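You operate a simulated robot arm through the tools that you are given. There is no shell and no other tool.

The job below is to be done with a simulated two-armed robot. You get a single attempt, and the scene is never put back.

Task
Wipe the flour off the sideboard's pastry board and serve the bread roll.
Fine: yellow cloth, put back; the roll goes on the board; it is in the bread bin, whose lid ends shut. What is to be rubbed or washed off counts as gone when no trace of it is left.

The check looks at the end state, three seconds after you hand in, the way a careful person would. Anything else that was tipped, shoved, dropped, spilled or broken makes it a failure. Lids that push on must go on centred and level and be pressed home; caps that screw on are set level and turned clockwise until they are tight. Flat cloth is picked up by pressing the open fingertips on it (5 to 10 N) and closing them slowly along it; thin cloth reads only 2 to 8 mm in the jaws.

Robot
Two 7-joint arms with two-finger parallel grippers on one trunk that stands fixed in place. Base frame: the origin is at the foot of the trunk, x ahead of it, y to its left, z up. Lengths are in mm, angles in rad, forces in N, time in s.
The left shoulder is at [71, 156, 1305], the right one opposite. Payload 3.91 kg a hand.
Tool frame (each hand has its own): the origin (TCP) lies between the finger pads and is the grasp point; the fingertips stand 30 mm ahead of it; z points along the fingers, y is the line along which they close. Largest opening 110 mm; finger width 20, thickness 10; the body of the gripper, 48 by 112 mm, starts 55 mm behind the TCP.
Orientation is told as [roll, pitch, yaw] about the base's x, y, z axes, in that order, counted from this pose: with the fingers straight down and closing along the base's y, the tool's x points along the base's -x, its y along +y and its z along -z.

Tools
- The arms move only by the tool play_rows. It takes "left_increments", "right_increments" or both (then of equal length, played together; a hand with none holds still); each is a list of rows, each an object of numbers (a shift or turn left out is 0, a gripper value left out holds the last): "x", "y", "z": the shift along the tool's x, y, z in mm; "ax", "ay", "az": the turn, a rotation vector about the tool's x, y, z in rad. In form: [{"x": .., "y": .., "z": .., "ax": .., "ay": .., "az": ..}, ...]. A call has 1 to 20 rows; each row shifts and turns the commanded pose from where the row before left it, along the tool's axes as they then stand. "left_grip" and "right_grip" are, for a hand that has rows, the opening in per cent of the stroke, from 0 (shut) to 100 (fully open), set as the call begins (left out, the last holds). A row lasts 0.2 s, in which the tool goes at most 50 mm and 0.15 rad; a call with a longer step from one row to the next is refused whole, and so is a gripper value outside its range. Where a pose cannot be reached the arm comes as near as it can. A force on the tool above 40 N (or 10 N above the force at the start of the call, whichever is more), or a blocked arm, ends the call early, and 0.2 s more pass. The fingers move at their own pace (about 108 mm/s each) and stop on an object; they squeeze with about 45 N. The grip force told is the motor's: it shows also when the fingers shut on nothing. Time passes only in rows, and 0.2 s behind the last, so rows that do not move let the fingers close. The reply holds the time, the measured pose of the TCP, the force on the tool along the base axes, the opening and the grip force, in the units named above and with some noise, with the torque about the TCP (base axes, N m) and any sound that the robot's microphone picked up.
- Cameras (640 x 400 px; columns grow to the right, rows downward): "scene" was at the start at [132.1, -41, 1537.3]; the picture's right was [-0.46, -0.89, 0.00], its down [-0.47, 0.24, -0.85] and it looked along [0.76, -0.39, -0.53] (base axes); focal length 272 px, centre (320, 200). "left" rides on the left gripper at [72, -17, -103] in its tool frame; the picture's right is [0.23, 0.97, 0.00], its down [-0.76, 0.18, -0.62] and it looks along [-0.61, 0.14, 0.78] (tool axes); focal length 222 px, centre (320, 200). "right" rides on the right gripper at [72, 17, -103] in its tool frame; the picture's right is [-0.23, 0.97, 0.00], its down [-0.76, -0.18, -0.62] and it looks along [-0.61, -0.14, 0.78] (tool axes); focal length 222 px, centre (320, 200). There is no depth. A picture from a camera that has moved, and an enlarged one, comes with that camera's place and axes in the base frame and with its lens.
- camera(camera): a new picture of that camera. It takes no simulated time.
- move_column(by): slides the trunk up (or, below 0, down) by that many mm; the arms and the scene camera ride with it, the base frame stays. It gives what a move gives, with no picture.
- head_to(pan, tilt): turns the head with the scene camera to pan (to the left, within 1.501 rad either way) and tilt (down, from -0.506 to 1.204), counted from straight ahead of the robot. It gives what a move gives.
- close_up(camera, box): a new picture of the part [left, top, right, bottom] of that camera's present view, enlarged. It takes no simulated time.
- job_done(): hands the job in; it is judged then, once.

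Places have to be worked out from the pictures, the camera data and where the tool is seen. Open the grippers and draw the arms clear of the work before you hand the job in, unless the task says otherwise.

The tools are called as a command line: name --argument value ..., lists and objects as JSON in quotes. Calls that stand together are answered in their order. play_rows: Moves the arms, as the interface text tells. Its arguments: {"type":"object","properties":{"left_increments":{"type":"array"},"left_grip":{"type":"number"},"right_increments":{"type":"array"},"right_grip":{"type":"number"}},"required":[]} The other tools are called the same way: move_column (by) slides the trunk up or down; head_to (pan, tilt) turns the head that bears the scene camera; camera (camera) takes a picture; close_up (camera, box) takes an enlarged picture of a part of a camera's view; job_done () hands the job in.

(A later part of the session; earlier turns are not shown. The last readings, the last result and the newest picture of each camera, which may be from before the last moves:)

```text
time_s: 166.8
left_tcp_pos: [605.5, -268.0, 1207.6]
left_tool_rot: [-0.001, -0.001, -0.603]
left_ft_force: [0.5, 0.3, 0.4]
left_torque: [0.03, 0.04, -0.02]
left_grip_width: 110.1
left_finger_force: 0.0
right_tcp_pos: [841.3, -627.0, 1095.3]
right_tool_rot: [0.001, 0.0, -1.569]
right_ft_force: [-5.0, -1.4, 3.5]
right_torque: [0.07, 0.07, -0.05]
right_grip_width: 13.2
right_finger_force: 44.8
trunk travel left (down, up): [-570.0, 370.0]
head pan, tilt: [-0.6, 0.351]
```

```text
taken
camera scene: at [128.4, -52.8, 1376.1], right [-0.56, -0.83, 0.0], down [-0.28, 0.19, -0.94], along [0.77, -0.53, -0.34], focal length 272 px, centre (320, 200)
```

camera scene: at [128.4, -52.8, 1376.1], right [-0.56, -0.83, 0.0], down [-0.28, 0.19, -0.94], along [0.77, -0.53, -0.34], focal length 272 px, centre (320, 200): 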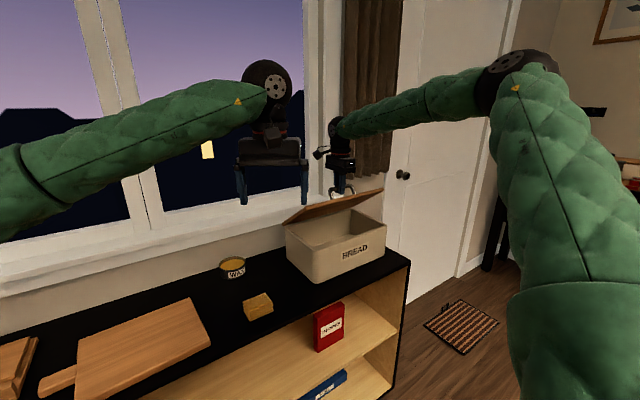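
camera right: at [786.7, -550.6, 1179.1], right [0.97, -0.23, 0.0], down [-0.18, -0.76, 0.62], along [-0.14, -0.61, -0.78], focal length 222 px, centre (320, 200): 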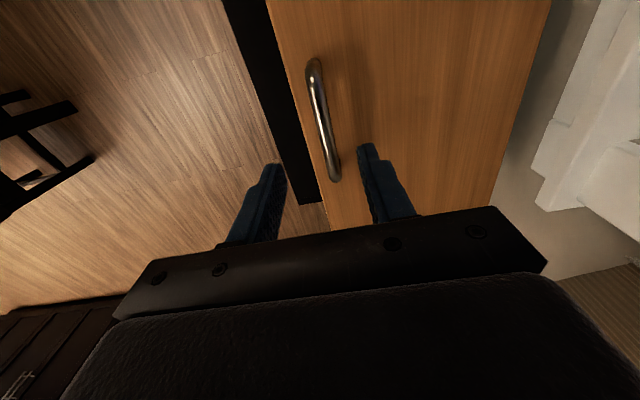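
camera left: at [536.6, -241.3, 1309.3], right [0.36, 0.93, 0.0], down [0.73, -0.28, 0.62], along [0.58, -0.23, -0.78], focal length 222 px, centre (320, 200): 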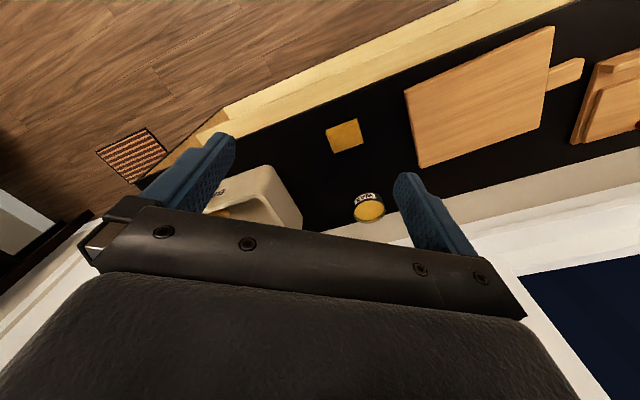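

close_up --camera "left" --box '[190, 150, 318, 230]'

close_up --camera "scene" --box '[270, 180, 430, 280]'

```text
5.00 times, centred on (254, 190) of left
camera zoom: at [536.6, -241.3, 1309.3], right [0.36, 0.93, 0.0], down [0.73, -0.28, 0.62], along [0.58, -0.23, -0.78], focal length 1111 px, centre (650, 250)
```

zoom: 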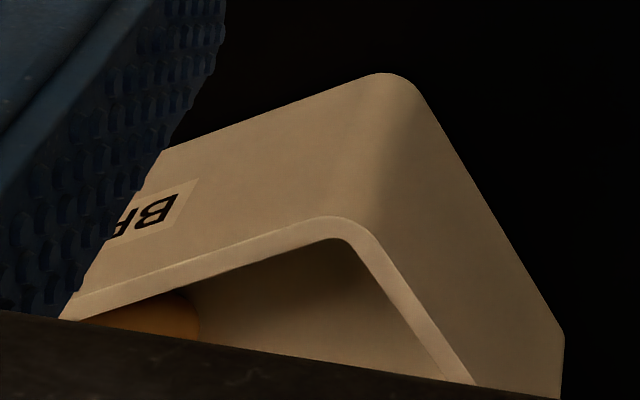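

```text
4.00 times, centred on (350, 230) of scene
camera zoom: at [128.4, -52.8, 1376.1], right [-0.56, -0.83, 0.0], down [-0.28, 0.19, -0.94], along [0.77, -0.53, -0.34], focal length 1087 px, centre (200, 80)
```

zoom: 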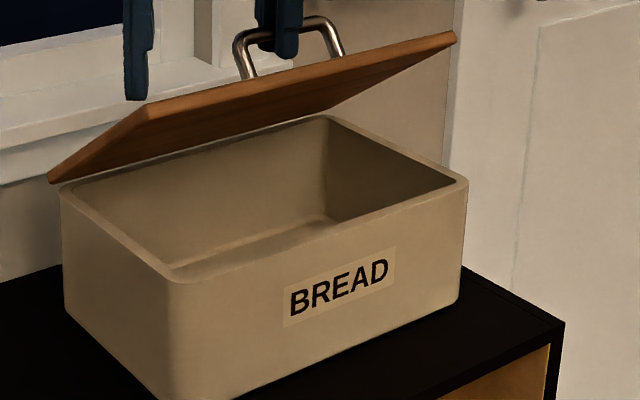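

The roll is visible just behind the front wall, around (810,-640). I'll keep holding the lid with the right hand and use the left as a prop under the lid's left side. First I'll turn the left hand so its fingers point forward, at a safe spot.

play_rows --left_increments '[{"ay": -0.13}, {"ay": -0.13}, {"ay": -0.13}, {"ay": -0.13}, {"ay": -0.13}, {"ay": -0.13}, {}]'

play_rows --left_increments '[{"ay": -0.13}, {"ay": -0.13}, {"ay": -0.13}, {"ay": -0.13}, {"ay": -0.13}, {"ay": -0.13}, {}]'

camera --camera "scene"

```text
time_s: 168.4
left_tcp_pos: [605.9, -269.0, 1207.8]
left_tool_rot: [0.001, -0.782, -0.599]
left_ft_force: [0.1, -0.1, 0.5]
left_torque: [0.03, 0.01, 0.01]
left_grip_width: 110.0
left_finger_force: 0.1
right_tcp_pos: [841.5, -626.3, 1095.6]
right_tool_rot: [0.002, 0.0, -1.569]
right_ft_force: [-4.4, -2.5, 2.7]
right_torque: [-0.09, 0.05, -0.11]
right_grip_width: 13.5
right_finger_force: 44.7
trunk travel left (down, up): [-570.0, 370.0]
head pan, tilt: [-0.6, 0.351]
```

```text
time_s: 170.0
left_tcp_pos: [593.8, -279.8, 1203.1]
left_tool_rot: [-0.04, -1.526, -0.584]
left_ft_force: [-0.1, 0.0, 0.0]
left_torque: [0.02, 0.01, 0.01]
left_grip_width: 110.2
left_finger_force: 0.1
left hand out of reach, approached as far as the arm can: row 6
right_tcp_pos: [843.3, -625.9, 1095.5]
right_tool_rot: [-0.001, -0.003, -1.571]
right_ft_force: [-6.1, -6.4, 4.5]
right_torque: [0.83, 0.27, 0.02]
right_grip_width: 13.7
right_finger_force: 45.3
trunk travel left (down, up): [-570.0, 370.0]
head pan, tilt: [-0.6, 0.351]
```

```text
taken
camera scene: at [129.5, -51.5, 1376.0], right [-0.57, -0.82, 0.0], down [-0.28, 0.19, -0.94], along [0.77, -0.53, -0.34], focal length 272 px, centre (320, 200)
```

scene: 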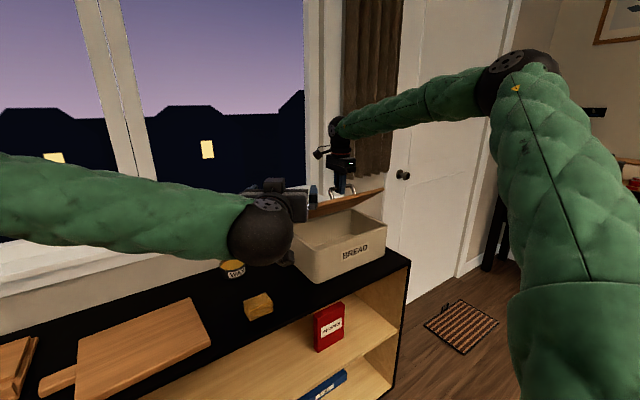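

The left hand is now almost horizontal, pointing toward the bin. I'll ease its pitch off the limit and lower it in front of the sideboard to about z 1000, clear of everything.

play_rows --left_increments '[{"ay": 0.08}, {"x": 33, "z": 4}, {"x": 33, "z": 4}, {"x": 33, "z": 4}, {"x": 33, "z": 4}, {"x": 33, "z": 4}, {"x": 33, "z": 4}, {}]' --left_grip 0

camera --camera "scene"

camera --camera "left"

```text
time_s: 171.8
left_tcp_pos: [606.7, -268.8, 1139.9]
left_tool_rot: [0.004, -1.482, -0.605]
left_ft_force: [-0.2, 0.9, -0.5]
left_torque: [0.04, 0.0, -0.02]
left_grip_width: 0.0
left_finger_force: 37.7
left hand out of reach, approached as far as the arm can: row 4, 5, 6, 7
right_tcp_pos: [841.8, -625.9, 1094.9]
right_tool_rot: [0.0, -0.001, -1.57]
right_ft_force: [-1.8, -1.8, 2.5]
right_torque: [-0.32, -0.01, -0.09]
right_grip_width: 13.4
right_finger_force: 45.0
trunk travel left (down, up): [-570.0, 370.0]
head pan, tilt: [-0.6, 0.351]
```

```text
taken
camera scene: at [128.5, -52.9, 1376.1], right [-0.56, -0.83, 0.0], down [-0.28, 0.19, -0.94], along [0.77, -0.53, -0.34], focal length 272 px, centre (320, 200)
```

scene: 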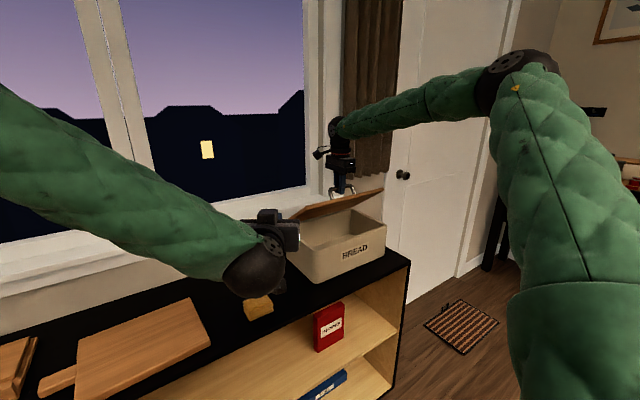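

```text
taken
camera left: at [507.3, -221.4, 1076.2], right [0.53, 0.82, -0.23], down [-0.35, 0.46, 0.82], along [0.77, -0.35, 0.53], focal length 222 px, centre (320, 200)
```

left: 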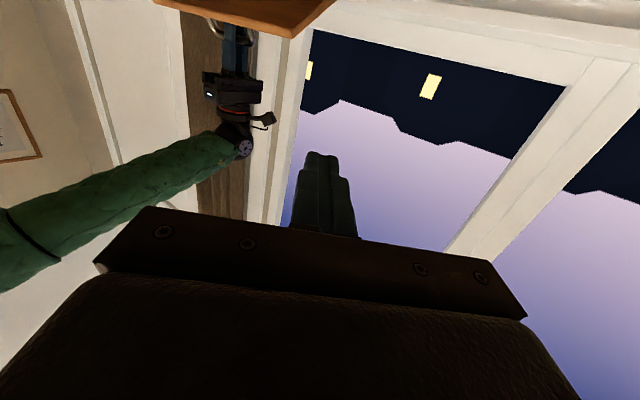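

The left forearm slopes down, so horizontal isn't available lower. Fingers sloping about 38° down-forward, parallel to the raised lid, will suit even better. I'll set that pitch and approach 70 % of the way to under the lid's left front.

play_rows --left_increments '[{"ay": 0.125}, {"ay": 0.125}, {"ay": 0.125}, {"ay": 0.125}, {"x": -6.5, "y": -6.5, "z": 28.1}, {"x": -6.5, "y": -6.5, "z": 28.1}, {"x": -6.5, "y": -6.5, "z": 28.1}, {"x": -6.5, "y": -6.5, "z": 28.1}, {"x": -6.5, "y": -6.5, "z": 28.1}, {"x": -6.5, "y": -6.5, "z": 28.1}, {}]' --left_grip 0

camera --camera "scene"

close_up --camera "scene" --box '[230, 160, 422, 280]'

camera --camera "left"

```text
time_s: 174.2
left_tcp_pos: [718.7, -392.1, 1078.1]
left_tool_rot: [0.001, -0.982, -0.6]
left_ft_force: [-0.6, 0.0, -0.5]
left_torque: [-0.02, -0.02, 0.0]
left_grip_width: 0.0
left_finger_force: 37.7
right_tcp_pos: [841.8, -626.6, 1095.8]
right_tool_rot: [0.0, -0.001, -1.569]
right_ft_force: [-3.6, -2.5, 3.1]
right_torque: [0.04, -0.03, -0.04]
right_grip_width: 13.6
right_finger_force: 44.6
trunk travel left (down, up): [-570.0, 370.0]
head pan, tilt: [-0.6, 0.351]
```

```text
taken
camera scene: at [128.6, -52.9, 1376.1], right [-0.56, -0.83, 0.0], down [-0.28, 0.19, -0.94], along [0.77, -0.53, -0.34], focal length 272 px, centre (320, 200)
```

scene: 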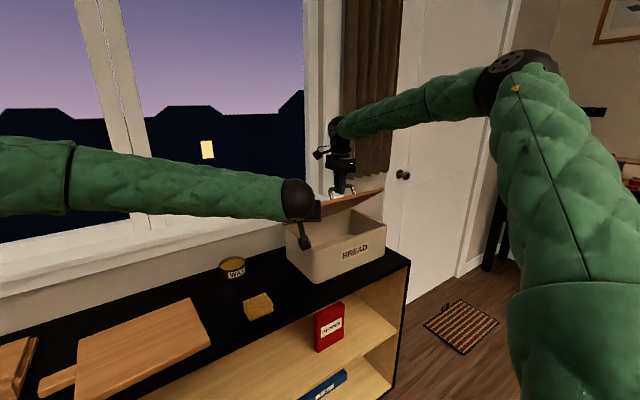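

```text
3.33 times, centred on (326, 220) of scene
camera zoom: at [128.6, -52.9, 1376.1], right [-0.56, -0.83, 0.0], down [-0.28, 0.19, -0.94], along [0.77, -0.53, -0.34], focal length 906 px, centre (300, 133)
```

zoom: 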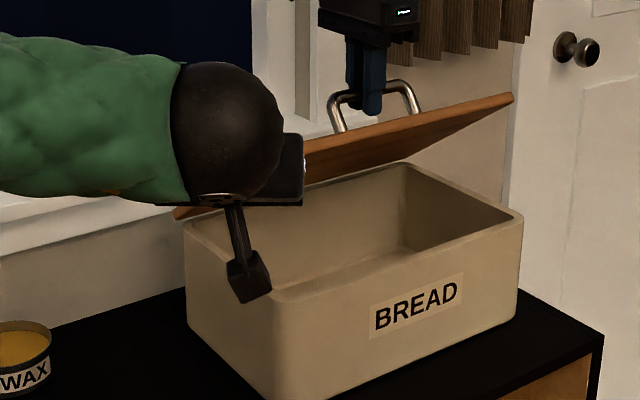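

```text
taken
camera left: at [605.3, -336.4, 1074.7], right [0.45, 0.88, -0.19], down [0.02, 0.2, 0.98], along [0.89, -0.44, 0.07], focal length 222 px, centre (320, 200)
```

left: 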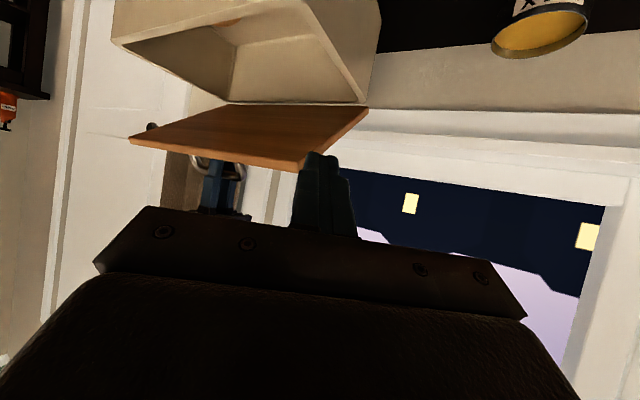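

The left camera's (upside-down) view confirms the fingers are just in front of and slightly below the lid's front left corner. I'll slide them on underneath the lid.

play_rows --left_increments '[{"x": -1, "y": -4.6, "z": 18.7}, {"x": -3, "y": -4.6, "z": 18.7}, {"x": -4.5, "y": -4.6, "z": 18.7}, {"x": -5, "y": -4.6, "z": 18.7}, {"x": -5, "y": -4.6, "z": 18.7}, {"x": -5, "y": -4.6, "z": 18.7}, {}]'

close_up --camera "scene" --box '[230, 160, 422, 280]'

camera --camera "left"

```text
time_s: 175.8
left_tcp_pos: [792.2, -474.7, 1036.4]
left_tool_rot: [-0.001, -0.98, -0.601]
left_ft_force: [-0.3, 0.7, 0.3]
left_torque: [0.02, 0.0, -0.02]
left_grip_width: 0.0
left_finger_force: 37.9
right_tcp_pos: [842.3, -626.0, 1096.0]
right_tool_rot: [0.0, 0.0, -1.57]
right_ft_force: [-3.5, -0.9, 3.5]
right_torque: [-0.05, -0.02, -0.09]
right_grip_width: 13.4
right_finger_force: 44.9
trunk travel left (down, up): [-570.0, 370.0]
head pan, tilt: [-0.6, 0.351]
```

```text
3.33 times, centred on (326, 220) of scene
camera zoom: at [128.6, -52.9, 1376.1], right [-0.56, -0.83, 0.0], down [-0.28, 0.19, -0.94], along [0.77, -0.53, -0.34], focal length 906 px, centre (300, 133)
```

zoom: 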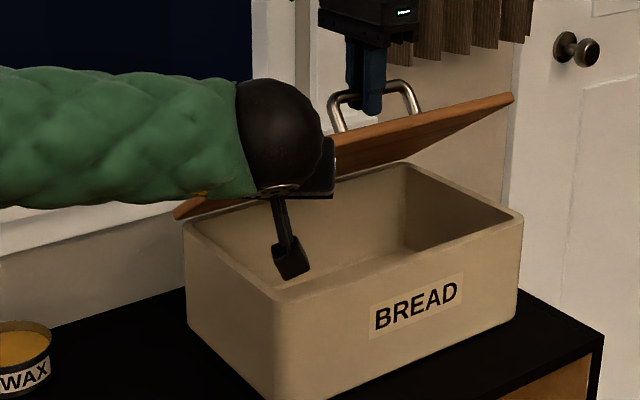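

```text
taken
camera left: at [678.1, -418.7, 1032.2], right [0.45, 0.88, -0.19], down [0.02, 0.2, 0.98], along [0.89, -0.44, 0.07], focal length 222 px, centre (320, 200)
```

left: 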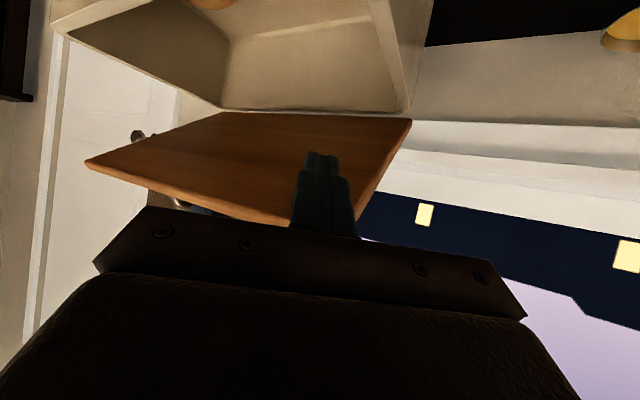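

The fingers are under the lid's left part with a gap. I'll raise them step by step until they touch the underside.

play_rows --left_increments '[{"x": -4}, {"x": -4}, {}]'

play_rows --left_increments '[{"x": -3}, {"x": -2}, {}]'

play_rows --left_increments '[{"x": -2}, {"x": -2}, {}]'

```text
time_s: 176.6
left_tcp_pos: [793.9, -478.0, 1039.7]
left_tool_rot: [0.001, -0.977, -0.601]
left_ft_force: [-22.2, 13.7, -23.8]
left_torque: [-0.78, -0.58, 0.34]
left_grip_width: 0.2
left_finger_force: 38.0
right_tcp_pos: [843.8, -626.6, 1097.3]
right_tool_rot: [0.003, -0.001, -1.569]
right_ft_force: [24.6, -14.8, 23.1]
right_torque: [-0.15, -0.19, -0.06]
right_grip_width: 13.4
right_finger_force: 44.4
trunk travel left (down, up): [-570.0, 370.0]
head pan, tilt: [-0.6, 0.351]
```

```text
time_s: 176.9
left_tcp_pos: [794.6, -478.5, 1039.4]
left_tool_rot: [0.0, -0.976, -0.601]
left_ft_force: [-2.1, 2.0, -2.3]
left_torque: [-0.09, -0.06, 0.08]
left_grip_width: 0.0
left_finger_force: 37.9
right_tcp_pos: [845.3, -626.5, 1097.0]
right_tool_rot: [0.006, 0.0, -1.571]
right_ft_force: [5.5, 1.8, 0.2]
right_torque: [-0.03, -0.05, -0.06]
right_grip_width: 13.4
right_finger_force: 45.1
trunk travel left (down, up): [-570.0, 370.0]
head pan, tilt: [-0.6, 0.351]
stopped in row 1 (left hand): the force on the tool passed its limit at 49 N (the readings are from after the stop); the commanded pose is now the measured one
```

```text
time_s: 177.7
left_tcp_pos: [795.2, -479.3, 1041.9]
left_tool_rot: [-0.002, -0.972, -0.6]
left_ft_force: [-19.6, 12.4, -21.1]
left_torque: [-0.72, -0.54, 0.33]
left_grip_width: 0.0
left_finger_force: 37.4
right_tcp_pos: [846.7, -625.9, 1098.3]
right_tool_rot: [0.008, -0.001, -1.568]
right_ft_force: [26.3, -7.6, 14.9]
right_torque: [0.26, -0.13, -0.07]
right_grip_width: 13.4
right_finger_force: 45.1
trunk travel left (down, up): [-570.0, 370.0]
head pan, tilt: [-0.6, 0.351]
```

Contact was earlier than I estimated, and the left is already pushing against the right's hold. I'll ease the left back 2.5 mm to a light touch, then open the right jaws so the lid rests on the left fingers.

play_rows --left_increments '[{"x": 1.5}, {"x": 1}, {}]'

play_rows --right_increments '[{}, {}, {}]' --right_grip 30

close_up --camera "scene" --box '[230, 160, 422, 280]'

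camera --camera "left"

```text
time_s: 178.5
left_tcp_pos: [795.1, -479.8, 1040.9]
left_tool_rot: [-0.001, -0.974, -0.602]
left_ft_force: [-7.4, -7.9, -25.3]
left_torque: [-0.3, -0.25, 0.19]
left_grip_width: 0.2
left_finger_force: 37.9
right_tcp_pos: [844.3, -626.5, 1098.1]
right_tool_rot: [0.006, 0.001, -1.569]
right_ft_force: [17.3, 5.7, 22.4]
right_torque: [-0.44, -0.2, -0.08]
right_grip_width: 13.8
right_finger_force: 44.8
trunk travel left (down, up): [-570.0, 370.0]
head pan, tilt: [-0.6, 0.351]
```

```text
time_s: 179.3
left_tcp_pos: [795.3, -477.2, 1041.6]
left_tool_rot: [0.0, -0.976, -0.6]
left_ft_force: [0.7, -0.4, -0.1]
left_torque: [-0.02, 0.01, -0.02]
left_grip_width: 0.0
left_finger_force: 38.2
right_tcp_pos: [844.3, -626.9, 1096.6]
right_tool_rot: [0.003, -0.001, -1.571]
right_ft_force: [-0.1, -0.2, 0.0]
right_torque: [-0.01, 0.01, -0.01]
right_grip_width: 33.2
right_finger_force: 0.0
trunk travel left (down, up): [-570.0, 370.0]
head pan, tilt: [-0.6, 0.351]
```

```text
3.33 times, centred on (326, 220) of scene
camera zoom: at [129.3, -53.0, 1376.0], right [-0.57, -0.82, 0.0], down [-0.28, 0.19, -0.94], along [0.77, -0.53, -0.34], focal length 906 px, centre (300, 133)
```

zoom: 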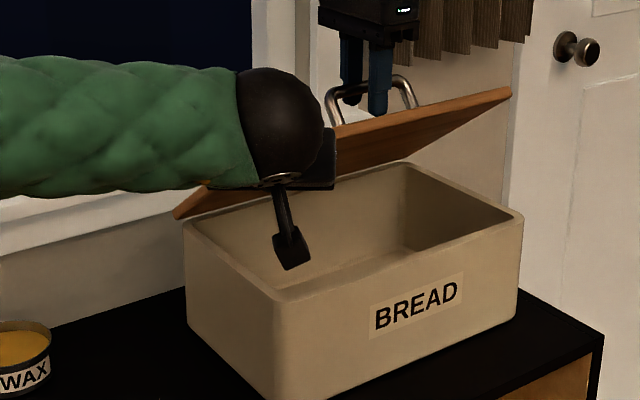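

```text
taken
camera left: at [681.9, -422.0, 1038.5], right [0.45, 0.88, -0.19], down [0.03, 0.2, 0.98], along [0.89, -0.44, 0.06], focal length 222 px, centre (320, 200)
```

left: 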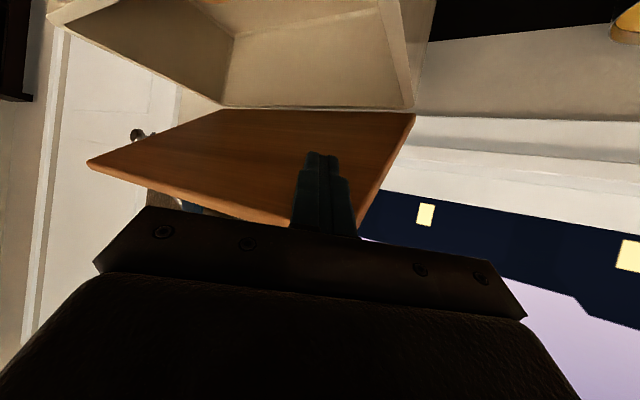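

With the right jaws open neither hand feels load, yet the lid stays at about 42°. The hinge holds by friction, so no prop is needed. I'll lift the right hand off the bar and back, then use the left to push the lid further open.

play_rows --right_increments '[{"z": -10}, {"z": -20}, {"z": -25}, {"z": -25}, {"y": -20}, {"y": -30}, {"y": -40}, {"y": -40}, {"y": -40}, {}]'

close_up --camera "scene" --box '[230, 160, 422, 280]'

```text
time_s: 181.5
left_tcp_pos: [796.1, -477.6, 1039.7]
left_tool_rot: [-0.002, -0.975, -0.599]
left_ft_force: [0.2, 0.3, 0.1]
left_torque: [-0.05, 0.0, -0.01]
left_grip_width: 0.2
left_finger_force: 38.1
right_tcp_pos: [674.1, -625.1, 1174.5]
right_tool_rot: [0.004, -0.001, -1.569]
right_ft_force: [0.8, 0.6, -0.5]
right_torque: [-0.01, 0.0, 0.0]
right_grip_width: 33.0
right_finger_force: 0.0
trunk travel left (down, up): [-570.0, 370.0]
head pan, tilt: [-0.6, 0.351]
```

```text
3.33 times, centred on (326, 220) of scene
camera zoom: at [130.4, -52.4, 1375.9], right [-0.56, -0.83, 0.0], down [-0.29, 0.19, -0.94], along [0.77, -0.53, -0.34], focal length 906 px, centre (300, 133)
```

zoom: 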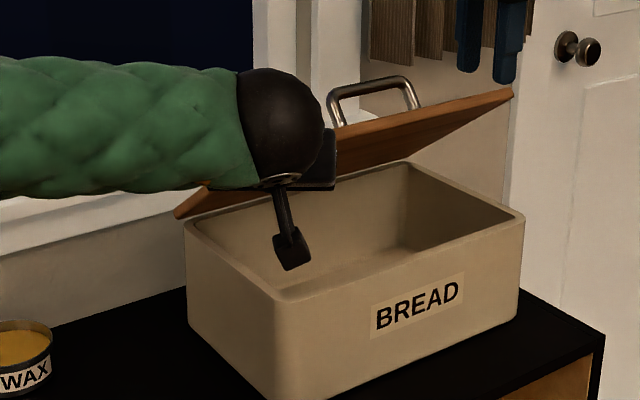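

The lid stays put by itself. Now the left fingers push it up along its arc toward about 70°, in stages.

play_rows --left_increments '[{"x": -5.9, "y": 2.4, "z": 0.3}, {"x": -5.9, "y": 2.4, "z": 0.3}, {"x": -5.9, "y": 2.4, "z": 0.3}, {"x": -5.9, "y": 2.4, "z": 0.3}, {"x": -5.9, "y": 2.4, "z": 0.3}, {}]'

play_rows --left_increments '[{"x": -5.5, "y": 2.8, "z": 1.3}, {"x": -5.5, "y": 2.8, "z": 1.3}, {"x": -5.5, "y": 2.8, "z": 1.3}, {"x": -5.5, "y": 2.8, "z": 1.3}, {"x": -5.5, "y": 2.8, "z": 1.3}, {}]'

close_up --camera "scene" --box '[230, 140, 422, 260]'

camera --camera "left"

```text
time_s: 182.9
left_tcp_pos: [816.1, -479.5, 1064.7]
left_tool_rot: [0.0, -0.976, -0.603]
left_ft_force: [-1.1, -0.7, -1.7]
left_torque: [-0.01, 0.0, -0.02]
left_grip_width: 0.4
left_finger_force: 37.9
right_tcp_pos: [674.2, -626.0, 1175.5]
right_tool_rot: [0.006, 0.0, -1.571]
right_ft_force: [1.1, 0.1, 0.1]
right_torque: [0.0, 0.02, -0.01]
right_grip_width: 33.0
right_finger_force: 0.1
trunk travel left (down, up): [-570.0, 370.0]
head pan, tilt: [-0.6, 0.351]
```

```text
time_s: 184.3
left_tcp_pos: [841.0, -478.6, 1084.0]
left_tool_rot: [-0.001, -0.976, -0.602]
left_ft_force: [-2.4, -0.4, 0.0]
left_torque: [0.0, 0.02, -0.04]
left_grip_width: 0.0
left_finger_force: 37.3
right_tcp_pos: [672.0, -626.8, 1176.0]
right_tool_rot: [0.006, 0.001, -1.57]
right_ft_force: [0.0, 0.4, 0.8]
right_torque: [-0.02, 0.0, 0.0]
right_grip_width: 33.1
right_finger_force: 0.1
trunk travel left (down, up): [-570.0, 370.0]
head pan, tilt: [-0.6, 0.351]
```

```text
3.33 times, centred on (326, 200) of scene
camera zoom: at [128.8, -53.1, 1376.1], right [-0.56, -0.83, 0.0], down [-0.28, 0.19, -0.94], along [0.77, -0.53, -0.34], focal length 906 px, centre (300, 200)
```

zoom: 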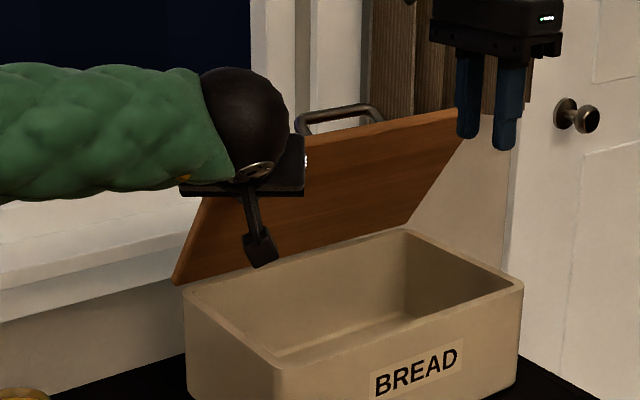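

```text
taken
camera left: at [728.0, -422.5, 1081.2], right [0.45, 0.87, -0.19], down [0.03, 0.2, 0.98], along [0.89, -0.44, 0.06], focal length 222 px, centre (320, 200)
```

left: 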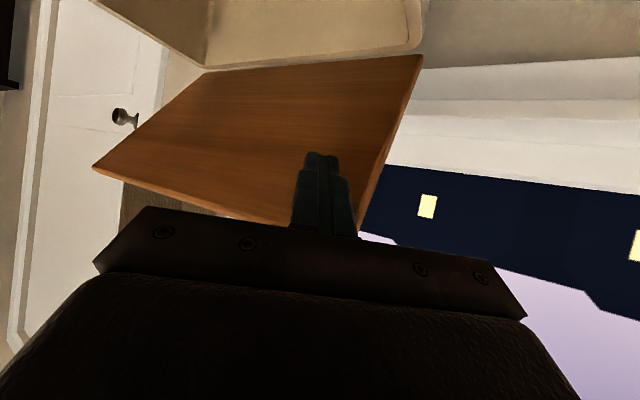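

The lid moves easily with almost no force and is at about 62°. One more stage, then I'll draw the left hand out and look inside.

play_rows --left_increments '[{"x": -5, "y": 3.2, "z": 2.2}, {"x": -5, "y": 3.2, "z": 2.2}, {"x": -5, "y": 3.2, "z": 2.2}, {"x": -5, "y": 3.2, "z": 2.2}, {"x": -5, "y": 3.2, "z": 2.2}, {}]'

play_rows --left_increments '[{"z": -10}, {"z": -25}, {"z": -35}, {"z": -40}, {"z": -40}, {"z": -40}, {}]'

camera --camera "scene"

camera --camera "left"

camera --camera "right"

```text
time_s: 185.7
left_tcp_pos: [870.1, -478.6, 1097.4]
left_tool_rot: [0.0, -0.975, -0.601]
left_ft_force: [-1.4, -2.3, 0.3]
left_torque: [0.0, 0.0, -0.03]
left_grip_width: 0.0
left_finger_force: 37.9
right_tcp_pos: [673.6, -626.2, 1175.5]
right_tool_rot: [0.005, 0.001, -1.569]
right_ft_force: [-0.5, 0.3, -0.2]
right_torque: [0.01, -0.01, -0.01]
right_grip_width: 33.1
right_finger_force: 0.1
trunk travel left (down, up): [-570.0, 370.0]
head pan, tilt: [-0.6, 0.351]
```

```text
time_s: 187.3
left_tcp_pos: [739.8, -390.0, 1205.4]
left_tool_rot: [-0.001, -0.975, -0.602]
left_ft_force: [-0.5, 0.3, 0.5]
left_torque: [0.02, 0.01, -0.01]
left_grip_width: 0.2
left_finger_force: 37.8
right_tcp_pos: [674.8, -626.9, 1173.9]
right_tool_rot: [0.004, 0.001, -1.57]
right_ft_force: [0.4, 0.4, 0.7]
right_torque: [0.03, 0.01, -0.01]
right_grip_width: 32.8
right_finger_force: 0.1
trunk travel left (down, up): [-570.0, 370.0]
head pan, tilt: [-0.6, 0.351]
```

```text
taken
camera scene: at [129.8, -53.8, 1375.9], right [-0.56, -0.83, 0.0], down [-0.28, 0.2, -0.94], along [0.77, -0.53, -0.34], focal length 272 px, centre (320, 200)
```

scene: 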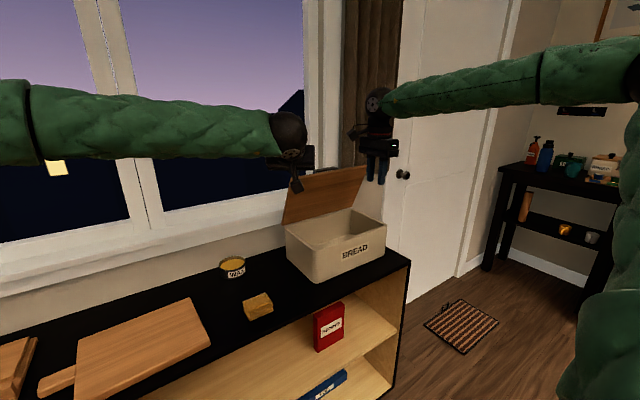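

```text
taken
camera left: at [626.5, -333.7, 1202.3], right [0.45, 0.88, -0.19], down [0.03, 0.2, 0.98], along [0.89, -0.44, 0.06], focal length 222 px, centre (320, 200)
```

left: 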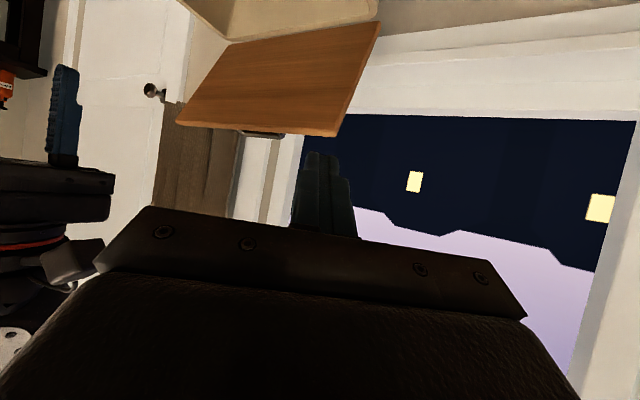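

```text
taken
camera right: at [689.9, -553.9, 1278.6], right [0.97, -0.23, 0.0], down [-0.18, -0.76, 0.62], along [-0.14, -0.61, -0.78], focal length 222 px, centre (320, 200)
```

right: 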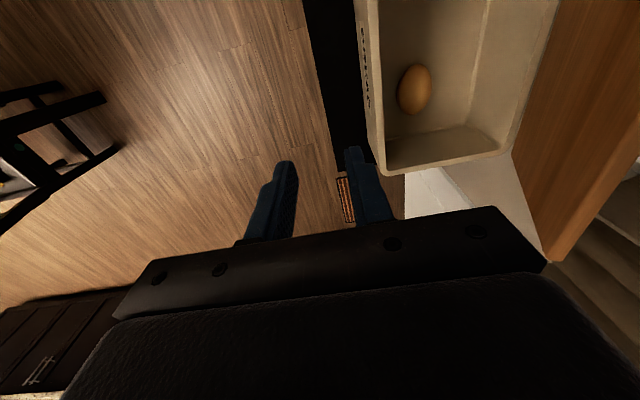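

The lid stays open at about 72°, and the roll is visible on the bin floor near (837,-689), about 62 × 90 mm, its long axis turned some 23° from y. I'll withdraw the left hand further, turn the right jaws to yaw -1.98 to span the roll's short side, and move above it for a closer view.

play_rows --right_increments '[{"az": 0.1026}, {"az": 0.1026}, {"az": 0.1026}, {"az": 0.1026}, {"x": -0.5, "y": 21.3, "z": 12.5}, {"x": -0.5, "y": 21.3, "z": 12.5}, {"x": -0.5, "y": 21.3, "z": 12.5}, {"x": -0.5, "y": 21.3, "z": 12.5}, {"x": -0.5, "y": 21.3, "z": 12.5}, {"x": -0.5, "y": 21.3, "z": 12.5}, {}]' --left_increments '[{"z": -30}, {"z": -40}, {"z": -40}, {"y": 30}, {"y": 40}, {"y": 40}, {"y": 40}, {}, {}, {}, {}]' --right_grip 85

camera --camera "right"

camera --camera "scene"

```text
time_s: 189.7
left_tcp_pos: [747.7, -216.1, 1267.5]
left_tool_rot: [0.001, -0.978, -0.602]
left_ft_force: [-0.3, 0.0, -0.2]
left_torque: [0.0, -0.01, 0.01]
left_grip_width: 0.0
left_finger_force: 37.5
right_tcp_pos: [789.9, -680.3, 1103.2]
right_tool_rot: [0.005, 0.003, -1.982]
right_ft_force: [-0.7, -0.4, -0.5]
right_torque: [0.02, -0.01, 0.0]
right_grip_width: 93.6
right_finger_force: 0.1
trunk travel left (down, up): [-570.0, 370.0]
head pan, tilt: [-0.6, 0.351]
```

```text
taken
camera right: at [832.9, -620.6, 1206.8], right [0.8, -0.6, 0.01], down [-0.47, -0.63, 0.62], along [-0.37, -0.5, -0.78], focal length 222 px, centre (320, 200)
```

right: 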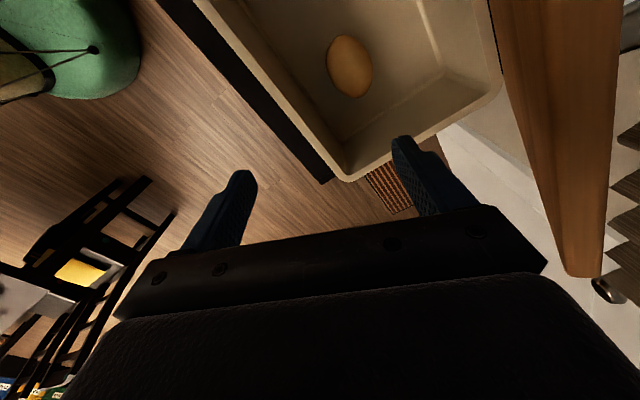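

```text
taken
camera scene: at [128.1, -52.9, 1376.2], right [-0.56, -0.83, 0.0], down [-0.28, 0.19, -0.94], along [0.77, -0.53, -0.34], focal length 272 px, centre (320, 200)
```

scene: 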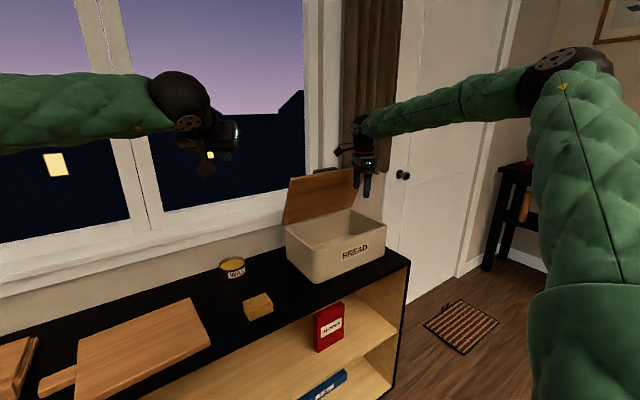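

The roll's centre refines to about (839,-688), z≈828. I'll trim the yaw to -1.90 and descend in two stages, staying clear of the raised lid.

play_rows --right_increments '[{"az": -0.08}, {"x": 0.4, "y": 3.7, "z": 17.2}, {"x": 0.4, "y": 3.7, "z": 17.2}, {"x": 0.4, "y": 3.7, "z": 17.2}, {"x": 0.4, "y": 3.7, "z": 17.2}, {"x": 0.4, "y": 3.7, "z": 17.2}, {"x": 0.4, "y": 3.7, "z": 17.2}, {}]'

camera --camera "right"

close_up --camera "scene" --box '[260, 140, 420, 240]'

```text
time_s: 191.5
left_tcp_pos: [749.0, -214.3, 1267.6]
left_tool_rot: [-0.002, -0.977, -0.602]
left_ft_force: [-0.2, -0.4, 0.4]
left_torque: [0.0, 0.05, 0.01]
left_grip_width: 0.0
left_finger_force: 37.8
right_tcp_pos: [810.6, -685.0, 999.5]
right_tool_rot: [0.005, 0.0, -1.901]
right_ft_force: [0.1, -0.7, 0.4]
right_torque: [0.0, 0.01, 0.01]
right_grip_width: 93.7
right_finger_force: 0.0
trunk travel left (down, up): [-570.0, 370.0]
head pan, tilt: [-0.6, 0.351]
```

```text
taken
camera right: at [849.8, -621.2, 1103.1], right [0.85, -0.53, 0.01], down [-0.42, -0.66, 0.62], along [-0.33, -0.53, -0.78], focal length 222 px, centre (320, 200)
```

right: 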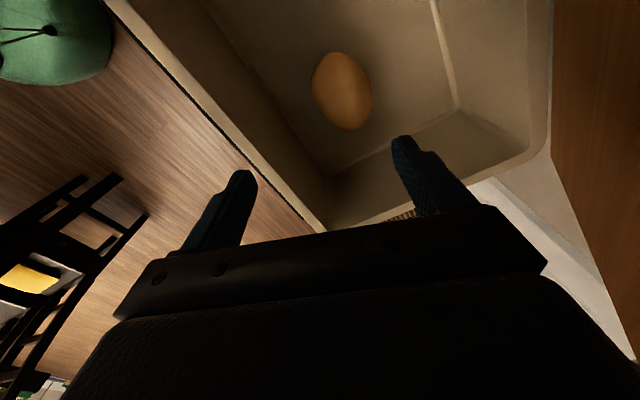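

```text
4.00 times, centred on (340, 190) of scene
camera zoom: at [128.6, -52.7, 1376.2], right [-0.56, -0.83, 0.0], down [-0.28, 0.19, -0.94], along [0.77, -0.53, -0.34], focal length 1087 px, centre (240, 240)
```

zoom: 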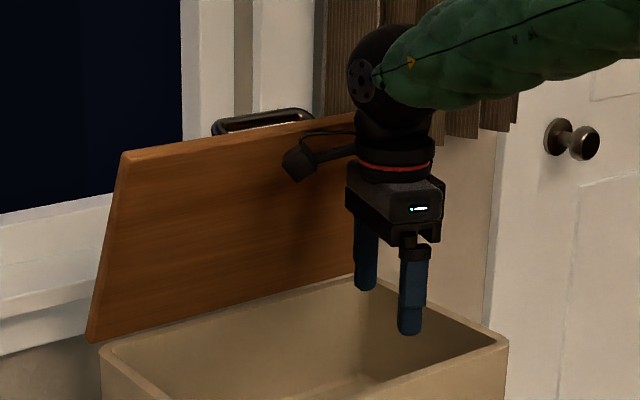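

The roll sits at (840,-686). I'll align the yaw to -1.80 and go down to z 900, then check.

play_rows --right_increments '[{"az": -0.1}, {"x": 0.5, "y": 3, "z": 17}, {"x": 0.9, "y": 5.5, "z": 17}, {"x": 0.9, "y": 5.5, "z": 17}, {"x": 0.9, "y": 5.5, "z": 17}, {"x": 0.9, "y": 5.5, "z": 17}, {"x": 0.6, "y": 4.1, "z": 14}, {}]'

camera --camera "right"

close_up --camera "scene" --box '[260, 140, 420, 240]'

```text
time_s: 193.3
left_tcp_pos: [749.3, -216.5, 1266.4]
left_tool_rot: [0.001, -0.974, -0.604]
left_ft_force: [-0.7, 0.2, 0.1]
left_torque: [0.0, -0.03, 0.03]
left_grip_width: 0.1
left_finger_force: 37.8
right_tcp_pos: [840.7, -687.1, 901.4]
right_tool_rot: [0.005, 0.0, -1.801]
right_ft_force: [0.1, -0.5, 0.3]
right_torque: [0.02, 0.01, 0.0]
right_grip_width: 93.6
right_finger_force: 0.0
trunk travel left (down, up): [-570.0, 370.0]
head pan, tilt: [-0.6, 0.351]
```

```text
taken
camera right: at [873.6, -620.3, 1005.3], right [0.9, -0.44, 0.01], down [-0.35, -0.7, 0.62], along [-0.27, -0.56, -0.78], focal length 222 px, centre (320, 200)
```

right: 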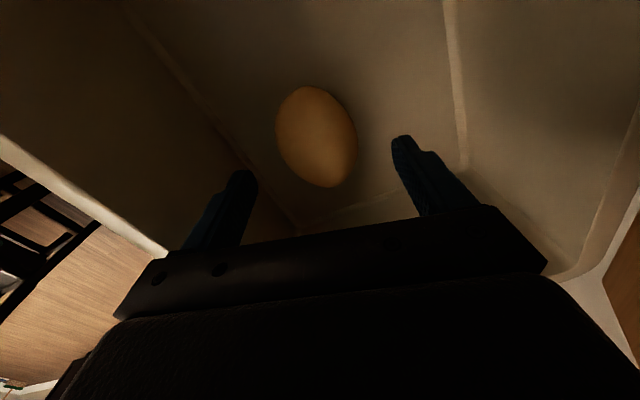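

```text
4.00 times, centred on (340, 190) of scene
camera zoom: at [128.8, -52.7, 1376.1], right [-0.56, -0.83, 0.0], down [-0.28, 0.19, -0.94], along [0.77, -0.53, -0.34], focal length 1087 px, centre (240, 240)
```

zoom: 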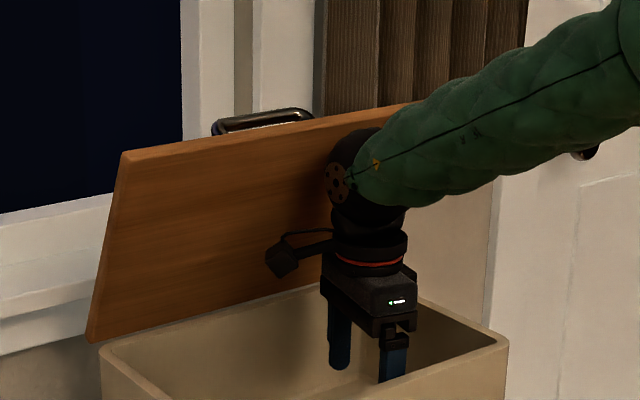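

Well aligned over the roll. I'll lower to about z 850 gently, checking force.

play_rows --right_increments '[{"z": 12}, {"z": 12}, {"z": 12}, {"z": 10}, {"z": 5}, {}]'

close_up --camera "right" --box '[160, 60, 480, 260]'

```text
time_s: 194.7
left_tcp_pos: [750.0, -217.0, 1267.5]
left_tool_rot: [0.002, -0.975, -0.602]
left_ft_force: [0.5, 0.6, 0.7]
left_torque: [-0.02, 0.03, 0.02]
left_grip_width: 0.0
left_finger_force: 37.9
right_tcp_pos: [842.0, -687.8, 848.9]
right_tool_rot: [0.004, 0.001, -1.802]
right_ft_force: [-0.5, -0.5, 0.1]
right_torque: [0.01, 0.0, -0.02]
right_grip_width: 93.5
right_finger_force: 0.0
trunk travel left (down, up): [-570.0, 370.0]
head pan, tilt: [-0.6, 0.351]
```

```text
2.00 times, centred on (320, 160) of right
camera zoom: at [874.1, -620.3, 953.6], right [0.9, -0.44, 0.01], down [-0.35, -0.7, 0.62], along [-0.27, -0.56, -0.78], focal length 444 px, centre (320, 280)
```

zoom: 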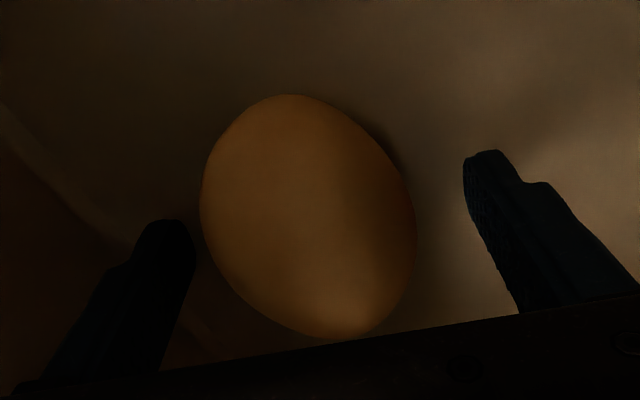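

The roll is slightly nearer the front finger, so I'll shift 5 mm that way, lower 4 mm more and close gently.

play_rows --right_increments '[{"y": -5}, {"z": 2}, {"z": 2}, {}]'

play_rows --right_increments '[{}, {}, {}]' --right_grip 50

close_up --camera "right" --box '[160, 60, 480, 260]'

```text
time_s: 195.7
left_tcp_pos: [749.9, -215.7, 1266.6]
left_tool_rot: [0.001, -0.975, -0.603]
left_ft_force: [0.2, 0.9, -0.6]
left_torque: [0.0, 0.0, 0.05]
left_grip_width: 0.1
left_finger_force: 37.8
right_tcp_pos: [835.7, -686.7, 844.9]
right_tool_rot: [0.006, 0.002, -1.801]
right_ft_force: [0.6, 0.6, 0.7]
right_torque: [0.03, 0.02, 0.0]
right_grip_width: 93.8
right_finger_force: 0.1
trunk travel left (down, up): [-570.0, 370.0]
head pan, tilt: [-0.6, 0.351]
```

```text
time_s: 196.5
left_tcp_pos: [749.3, -217.2, 1266.1]
left_tool_rot: [0.0, -0.976, -0.602]
left_ft_force: [0.0, 0.9, 0.3]
left_torque: [-0.02, -0.01, 0.02]
left_grip_width: 0.0
left_finger_force: 37.9
right_tcp_pos: [839.1, -686.5, 845.7]
right_tool_rot: [0.005, 0.001, -1.802]
right_ft_force: [1.0, 0.4, -0.5]
right_torque: [-0.02, 0.0, -0.01]
right_grip_width: 61.6
right_finger_force: 44.4
trunk travel left (down, up): [-570.0, 370.0]
head pan, tilt: [-0.6, 0.351]
```

```text
2.00 times, centred on (320, 160) of right
camera zoom: at [869.3, -619.4, 949.6], right [0.9, -0.44, 0.0], down [-0.35, -0.7, 0.62], along [-0.27, -0.56, -0.78], focal length 444 px, centre (320, 280)
```

zoom: 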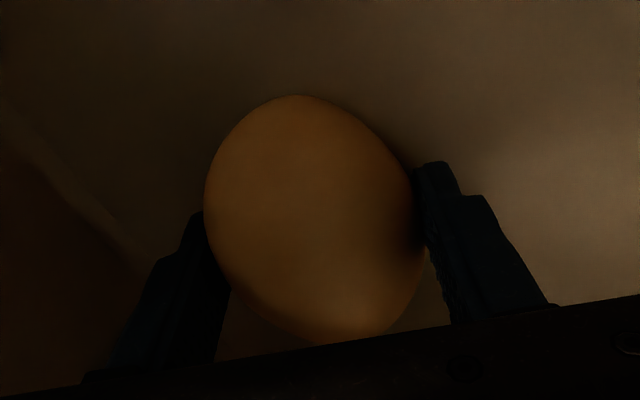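

The roll is gripped (61.6 mm). I'll lift slowly and watch the width.

play_rows --right_increments '[{}, {"z": -3}, {"z": -5}, {"z": -6}, {"z": -8}, {"z": -8}, {}]' --right_grip 0

close_up --camera "right" --box '[160, 60, 480, 260]'

```text
time_s: 198.1
left_tcp_pos: [749.3, -216.1, 1267.2]
left_tool_rot: [-0.001, -0.976, -0.601]
left_ft_force: [-0.6, 0.5, 0.3]
left_torque: [-0.02, -0.02, -0.01]
left_grip_width: 0.2
left_finger_force: 38.1
right_tcp_pos: [837.4, -686.0, 873.5]
right_tool_rot: [0.006, 0.0, -1.8]
right_ft_force: [1.1, 0.3, -2.0]
right_torque: [0.01, 0.03, 0.01]
right_grip_width: 61.5
right_finger_force: 44.8
trunk travel left (down, up): [-570.0, 370.0]
head pan, tilt: [-0.6, 0.351]
```

```text
2.00 times, centred on (320, 160) of right
camera zoom: at [869.5, -619.1, 979.0], right [0.9, -0.44, 0.0], down [-0.35, -0.7, 0.62], along [-0.27, -0.56, -0.78], focal length 444 px, centre (320, 280)
```

zoom: 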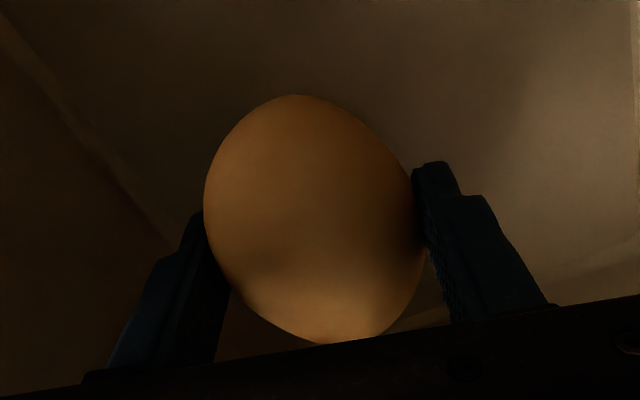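

The roll comes up with the hand. I'll raise it out of the bin along the reverse path, drifting toward the robot to keep clear of the lid.

play_rows --right_increments '[{"z": -10}, {"y": -2, "z": -12}, {"y": -2, "z": -12}, {"y": -2, "z": -12}, {"y": -2, "z": -12}, {"y": -5, "z": -13}, {"y": -5, "z": -13}, {"y": -5, "z": -13}, {"y": -5, "z": -13}, {"y": -5, "z": -13}, {"y": -5, "z": -13}, {"y": -6, "z": -14}, {"y": -6, "z": -14}, {"y": -6, "z": -14}, {"y": -6, "z": -10}, {}]'

camera --camera "scene"

camera --camera "right"

```text
time_s: 201.5
left_tcp_pos: [748.8, -216.3, 1265.7]
left_tool_rot: [0.001, -0.975, -0.599]
left_ft_force: [0.4, -0.6, 0.1]
left_torque: [-0.01, 0.02, 0.02]
left_grip_width: 0.0
left_finger_force: 37.7
right_tcp_pos: [776.3, -672.5, 1063.5]
right_tool_rot: [0.006, 0.0, -1.8]
right_ft_force: [0.7, -0.7, 0.3]
right_torque: [0.03, 0.01, 0.01]
right_grip_width: 61.5
right_finger_force: 45.0
trunk travel left (down, up): [-570.0, 370.0]
head pan, tilt: [-0.6, 0.351]
```

```text
taken
camera scene: at [129.5, -53.0, 1376.0], right [-0.56, -0.83, 0.0], down [-0.28, 0.19, -0.94], along [0.77, -0.53, -0.34], focal length 272 px, centre (320, 200)
```

scene: 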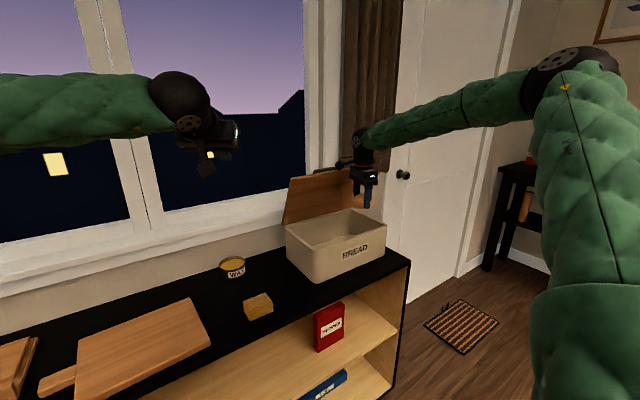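

```text
taken
camera right: at [808.2, -604.8, 1167.0], right [0.9, -0.44, 0.0], down [-0.35, -0.7, 0.62], along [-0.27, -0.56, -0.78], focal length 222 px, centre (320, 200)
```

right: 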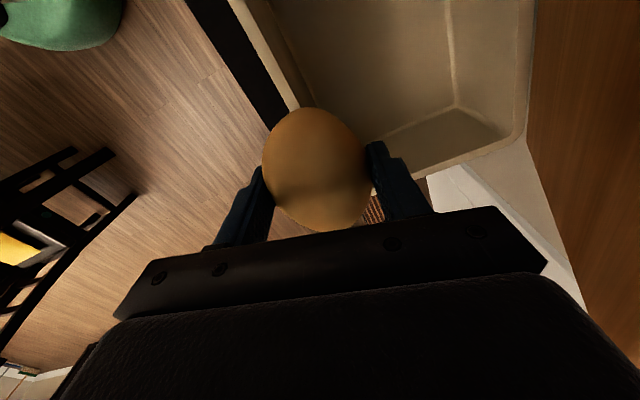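

The roll is clear of the bin. I'll move the left hand back to its own side and bring the right hand with the roll in front of the sideboard, then turn it back to yaw 0.

play_rows --right_increments '[{"x": 9, "y": -9}, {"x": 18.5, "y": -18.3}, {"x": 18.5, "y": -18.3}, {"x": 18.5, "y": -18.3}, {"x": 18.5, "y": -18.3}, {"x": 18.5, "y": -18.3}, {"x": 18.5, "y": -18.3}, {"x": 18.5, "y": -18.3}, {"x": 18.5, "y": -18.3}, {"x": 18.5, "y": -18.3}, {"x": 9, "y": -9}, {}]' --left_increments '[{"y": 30, "z": -15}, {"y": 30, "z": -15}, {"y": 30, "z": -15}, {"y": 30, "z": -15}, {"y": 30, "z": -15}, {"y": 30, "z": -15}, {"y": 30, "z": -15}, {"y": 30, "z": -15}, {"y": 30, "z": -15}, {"y": 30, "z": -15}, {}, {}]'

play_rows --right_increments '[{"az": -0.13}, {"az": -0.13}, {"az": -0.13}, {"az": -0.13}, {"az": -0.13}, {"az": -0.13}, {"az": -0.13}, {"az": -0.13}, {"az": -0.13}, {"az": -0.13}, {"az": -0.13}, {"az": -0.13}, {"az": -0.13}, {"az": -0.11}, {}]' --left_increments '[{"ay": 0.13}, {"ay": 0.13}, {"ay": 0.13}, {"ay": 0.13}, {"ay": 0.13}, {"ay": 0.13}, {"ay": 0.13}, {"ay": 0.065}, {"az": -0.12}, {"az": -0.12}, {"az": -0.12}, {"az": -0.12}, {"az": -0.12}, {}, {}]'

camera --camera "scene"

camera --camera "right"

```text
time_s: 204.1
left_tcp_pos: [816.0, 105.0, 1351.5]
left_tool_rot: [0.0, -0.975, -0.6]
left_ft_force: [0.7, 0.0, -0.3]
left_torque: [-0.02, 0.02, 0.0]
left_grip_width: 0.2
left_finger_force: 38.1
right_tcp_pos: [640.5, -449.7, 1061.4]
right_tool_rot: [0.005, 0.001, -1.801]
right_ft_force: [0.1, -0.3, -0.4]
right_torque: [0.0, -0.03, -0.02]
right_grip_width: 61.4
right_finger_force: 45.0
trunk travel left (down, up): [-570.0, 370.0]
head pan, tilt: [-0.6, 0.351]
```

```text
time_s: 207.3
left_tcp_pos: [817.1, 103.3, 1350.9]
left_tool_rot: [0.001, 0.0, 0.0]
left_ft_force: [0.1, 0.5, 0.0]
left_torque: [0.02, -0.02, -0.03]
left_grip_width: 0.0
left_finger_force: 37.0
right_tcp_pos: [639.4, -451.0, 1062.0]
right_tool_rot: [0.001, -0.005, 0.002]
right_ft_force: [-0.1, 0.6, -0.6]
right_torque: [-0.03, 0.0, 0.01]
right_grip_width: 61.1
right_finger_force: 45.3
trunk travel left (down, up): [-570.0, 370.0]
head pan, tilt: [-0.6, 0.351]
```

```text
taken
camera scene: at [129.0, -52.7, 1376.1], right [-0.56, -0.83, 0.0], down [-0.28, 0.19, -0.94], along [0.77, -0.53, -0.34], focal length 272 px, centre (320, 200)
```

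scene: 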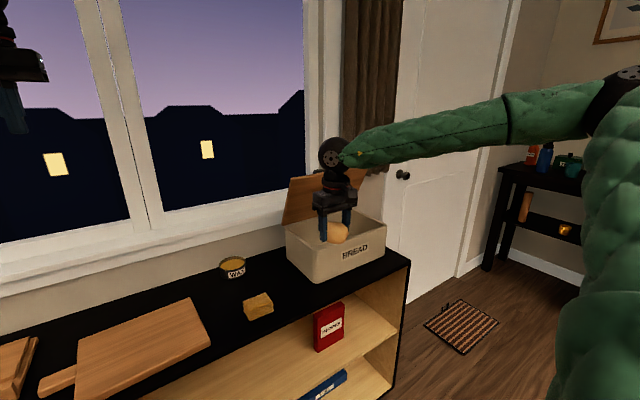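

```text
taken
camera right: at [566.4, -433.2, 1166.0], right [0.23, 0.97, 0.0], down [0.76, -0.18, 0.63], along [0.61, -0.14, -0.78], focal length 222 px, centre (320, 200)
```

right: 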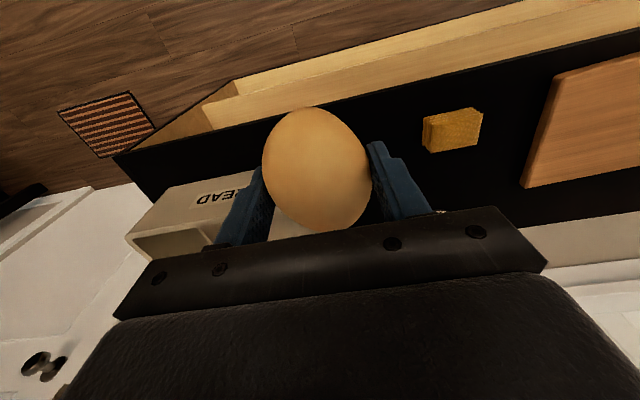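

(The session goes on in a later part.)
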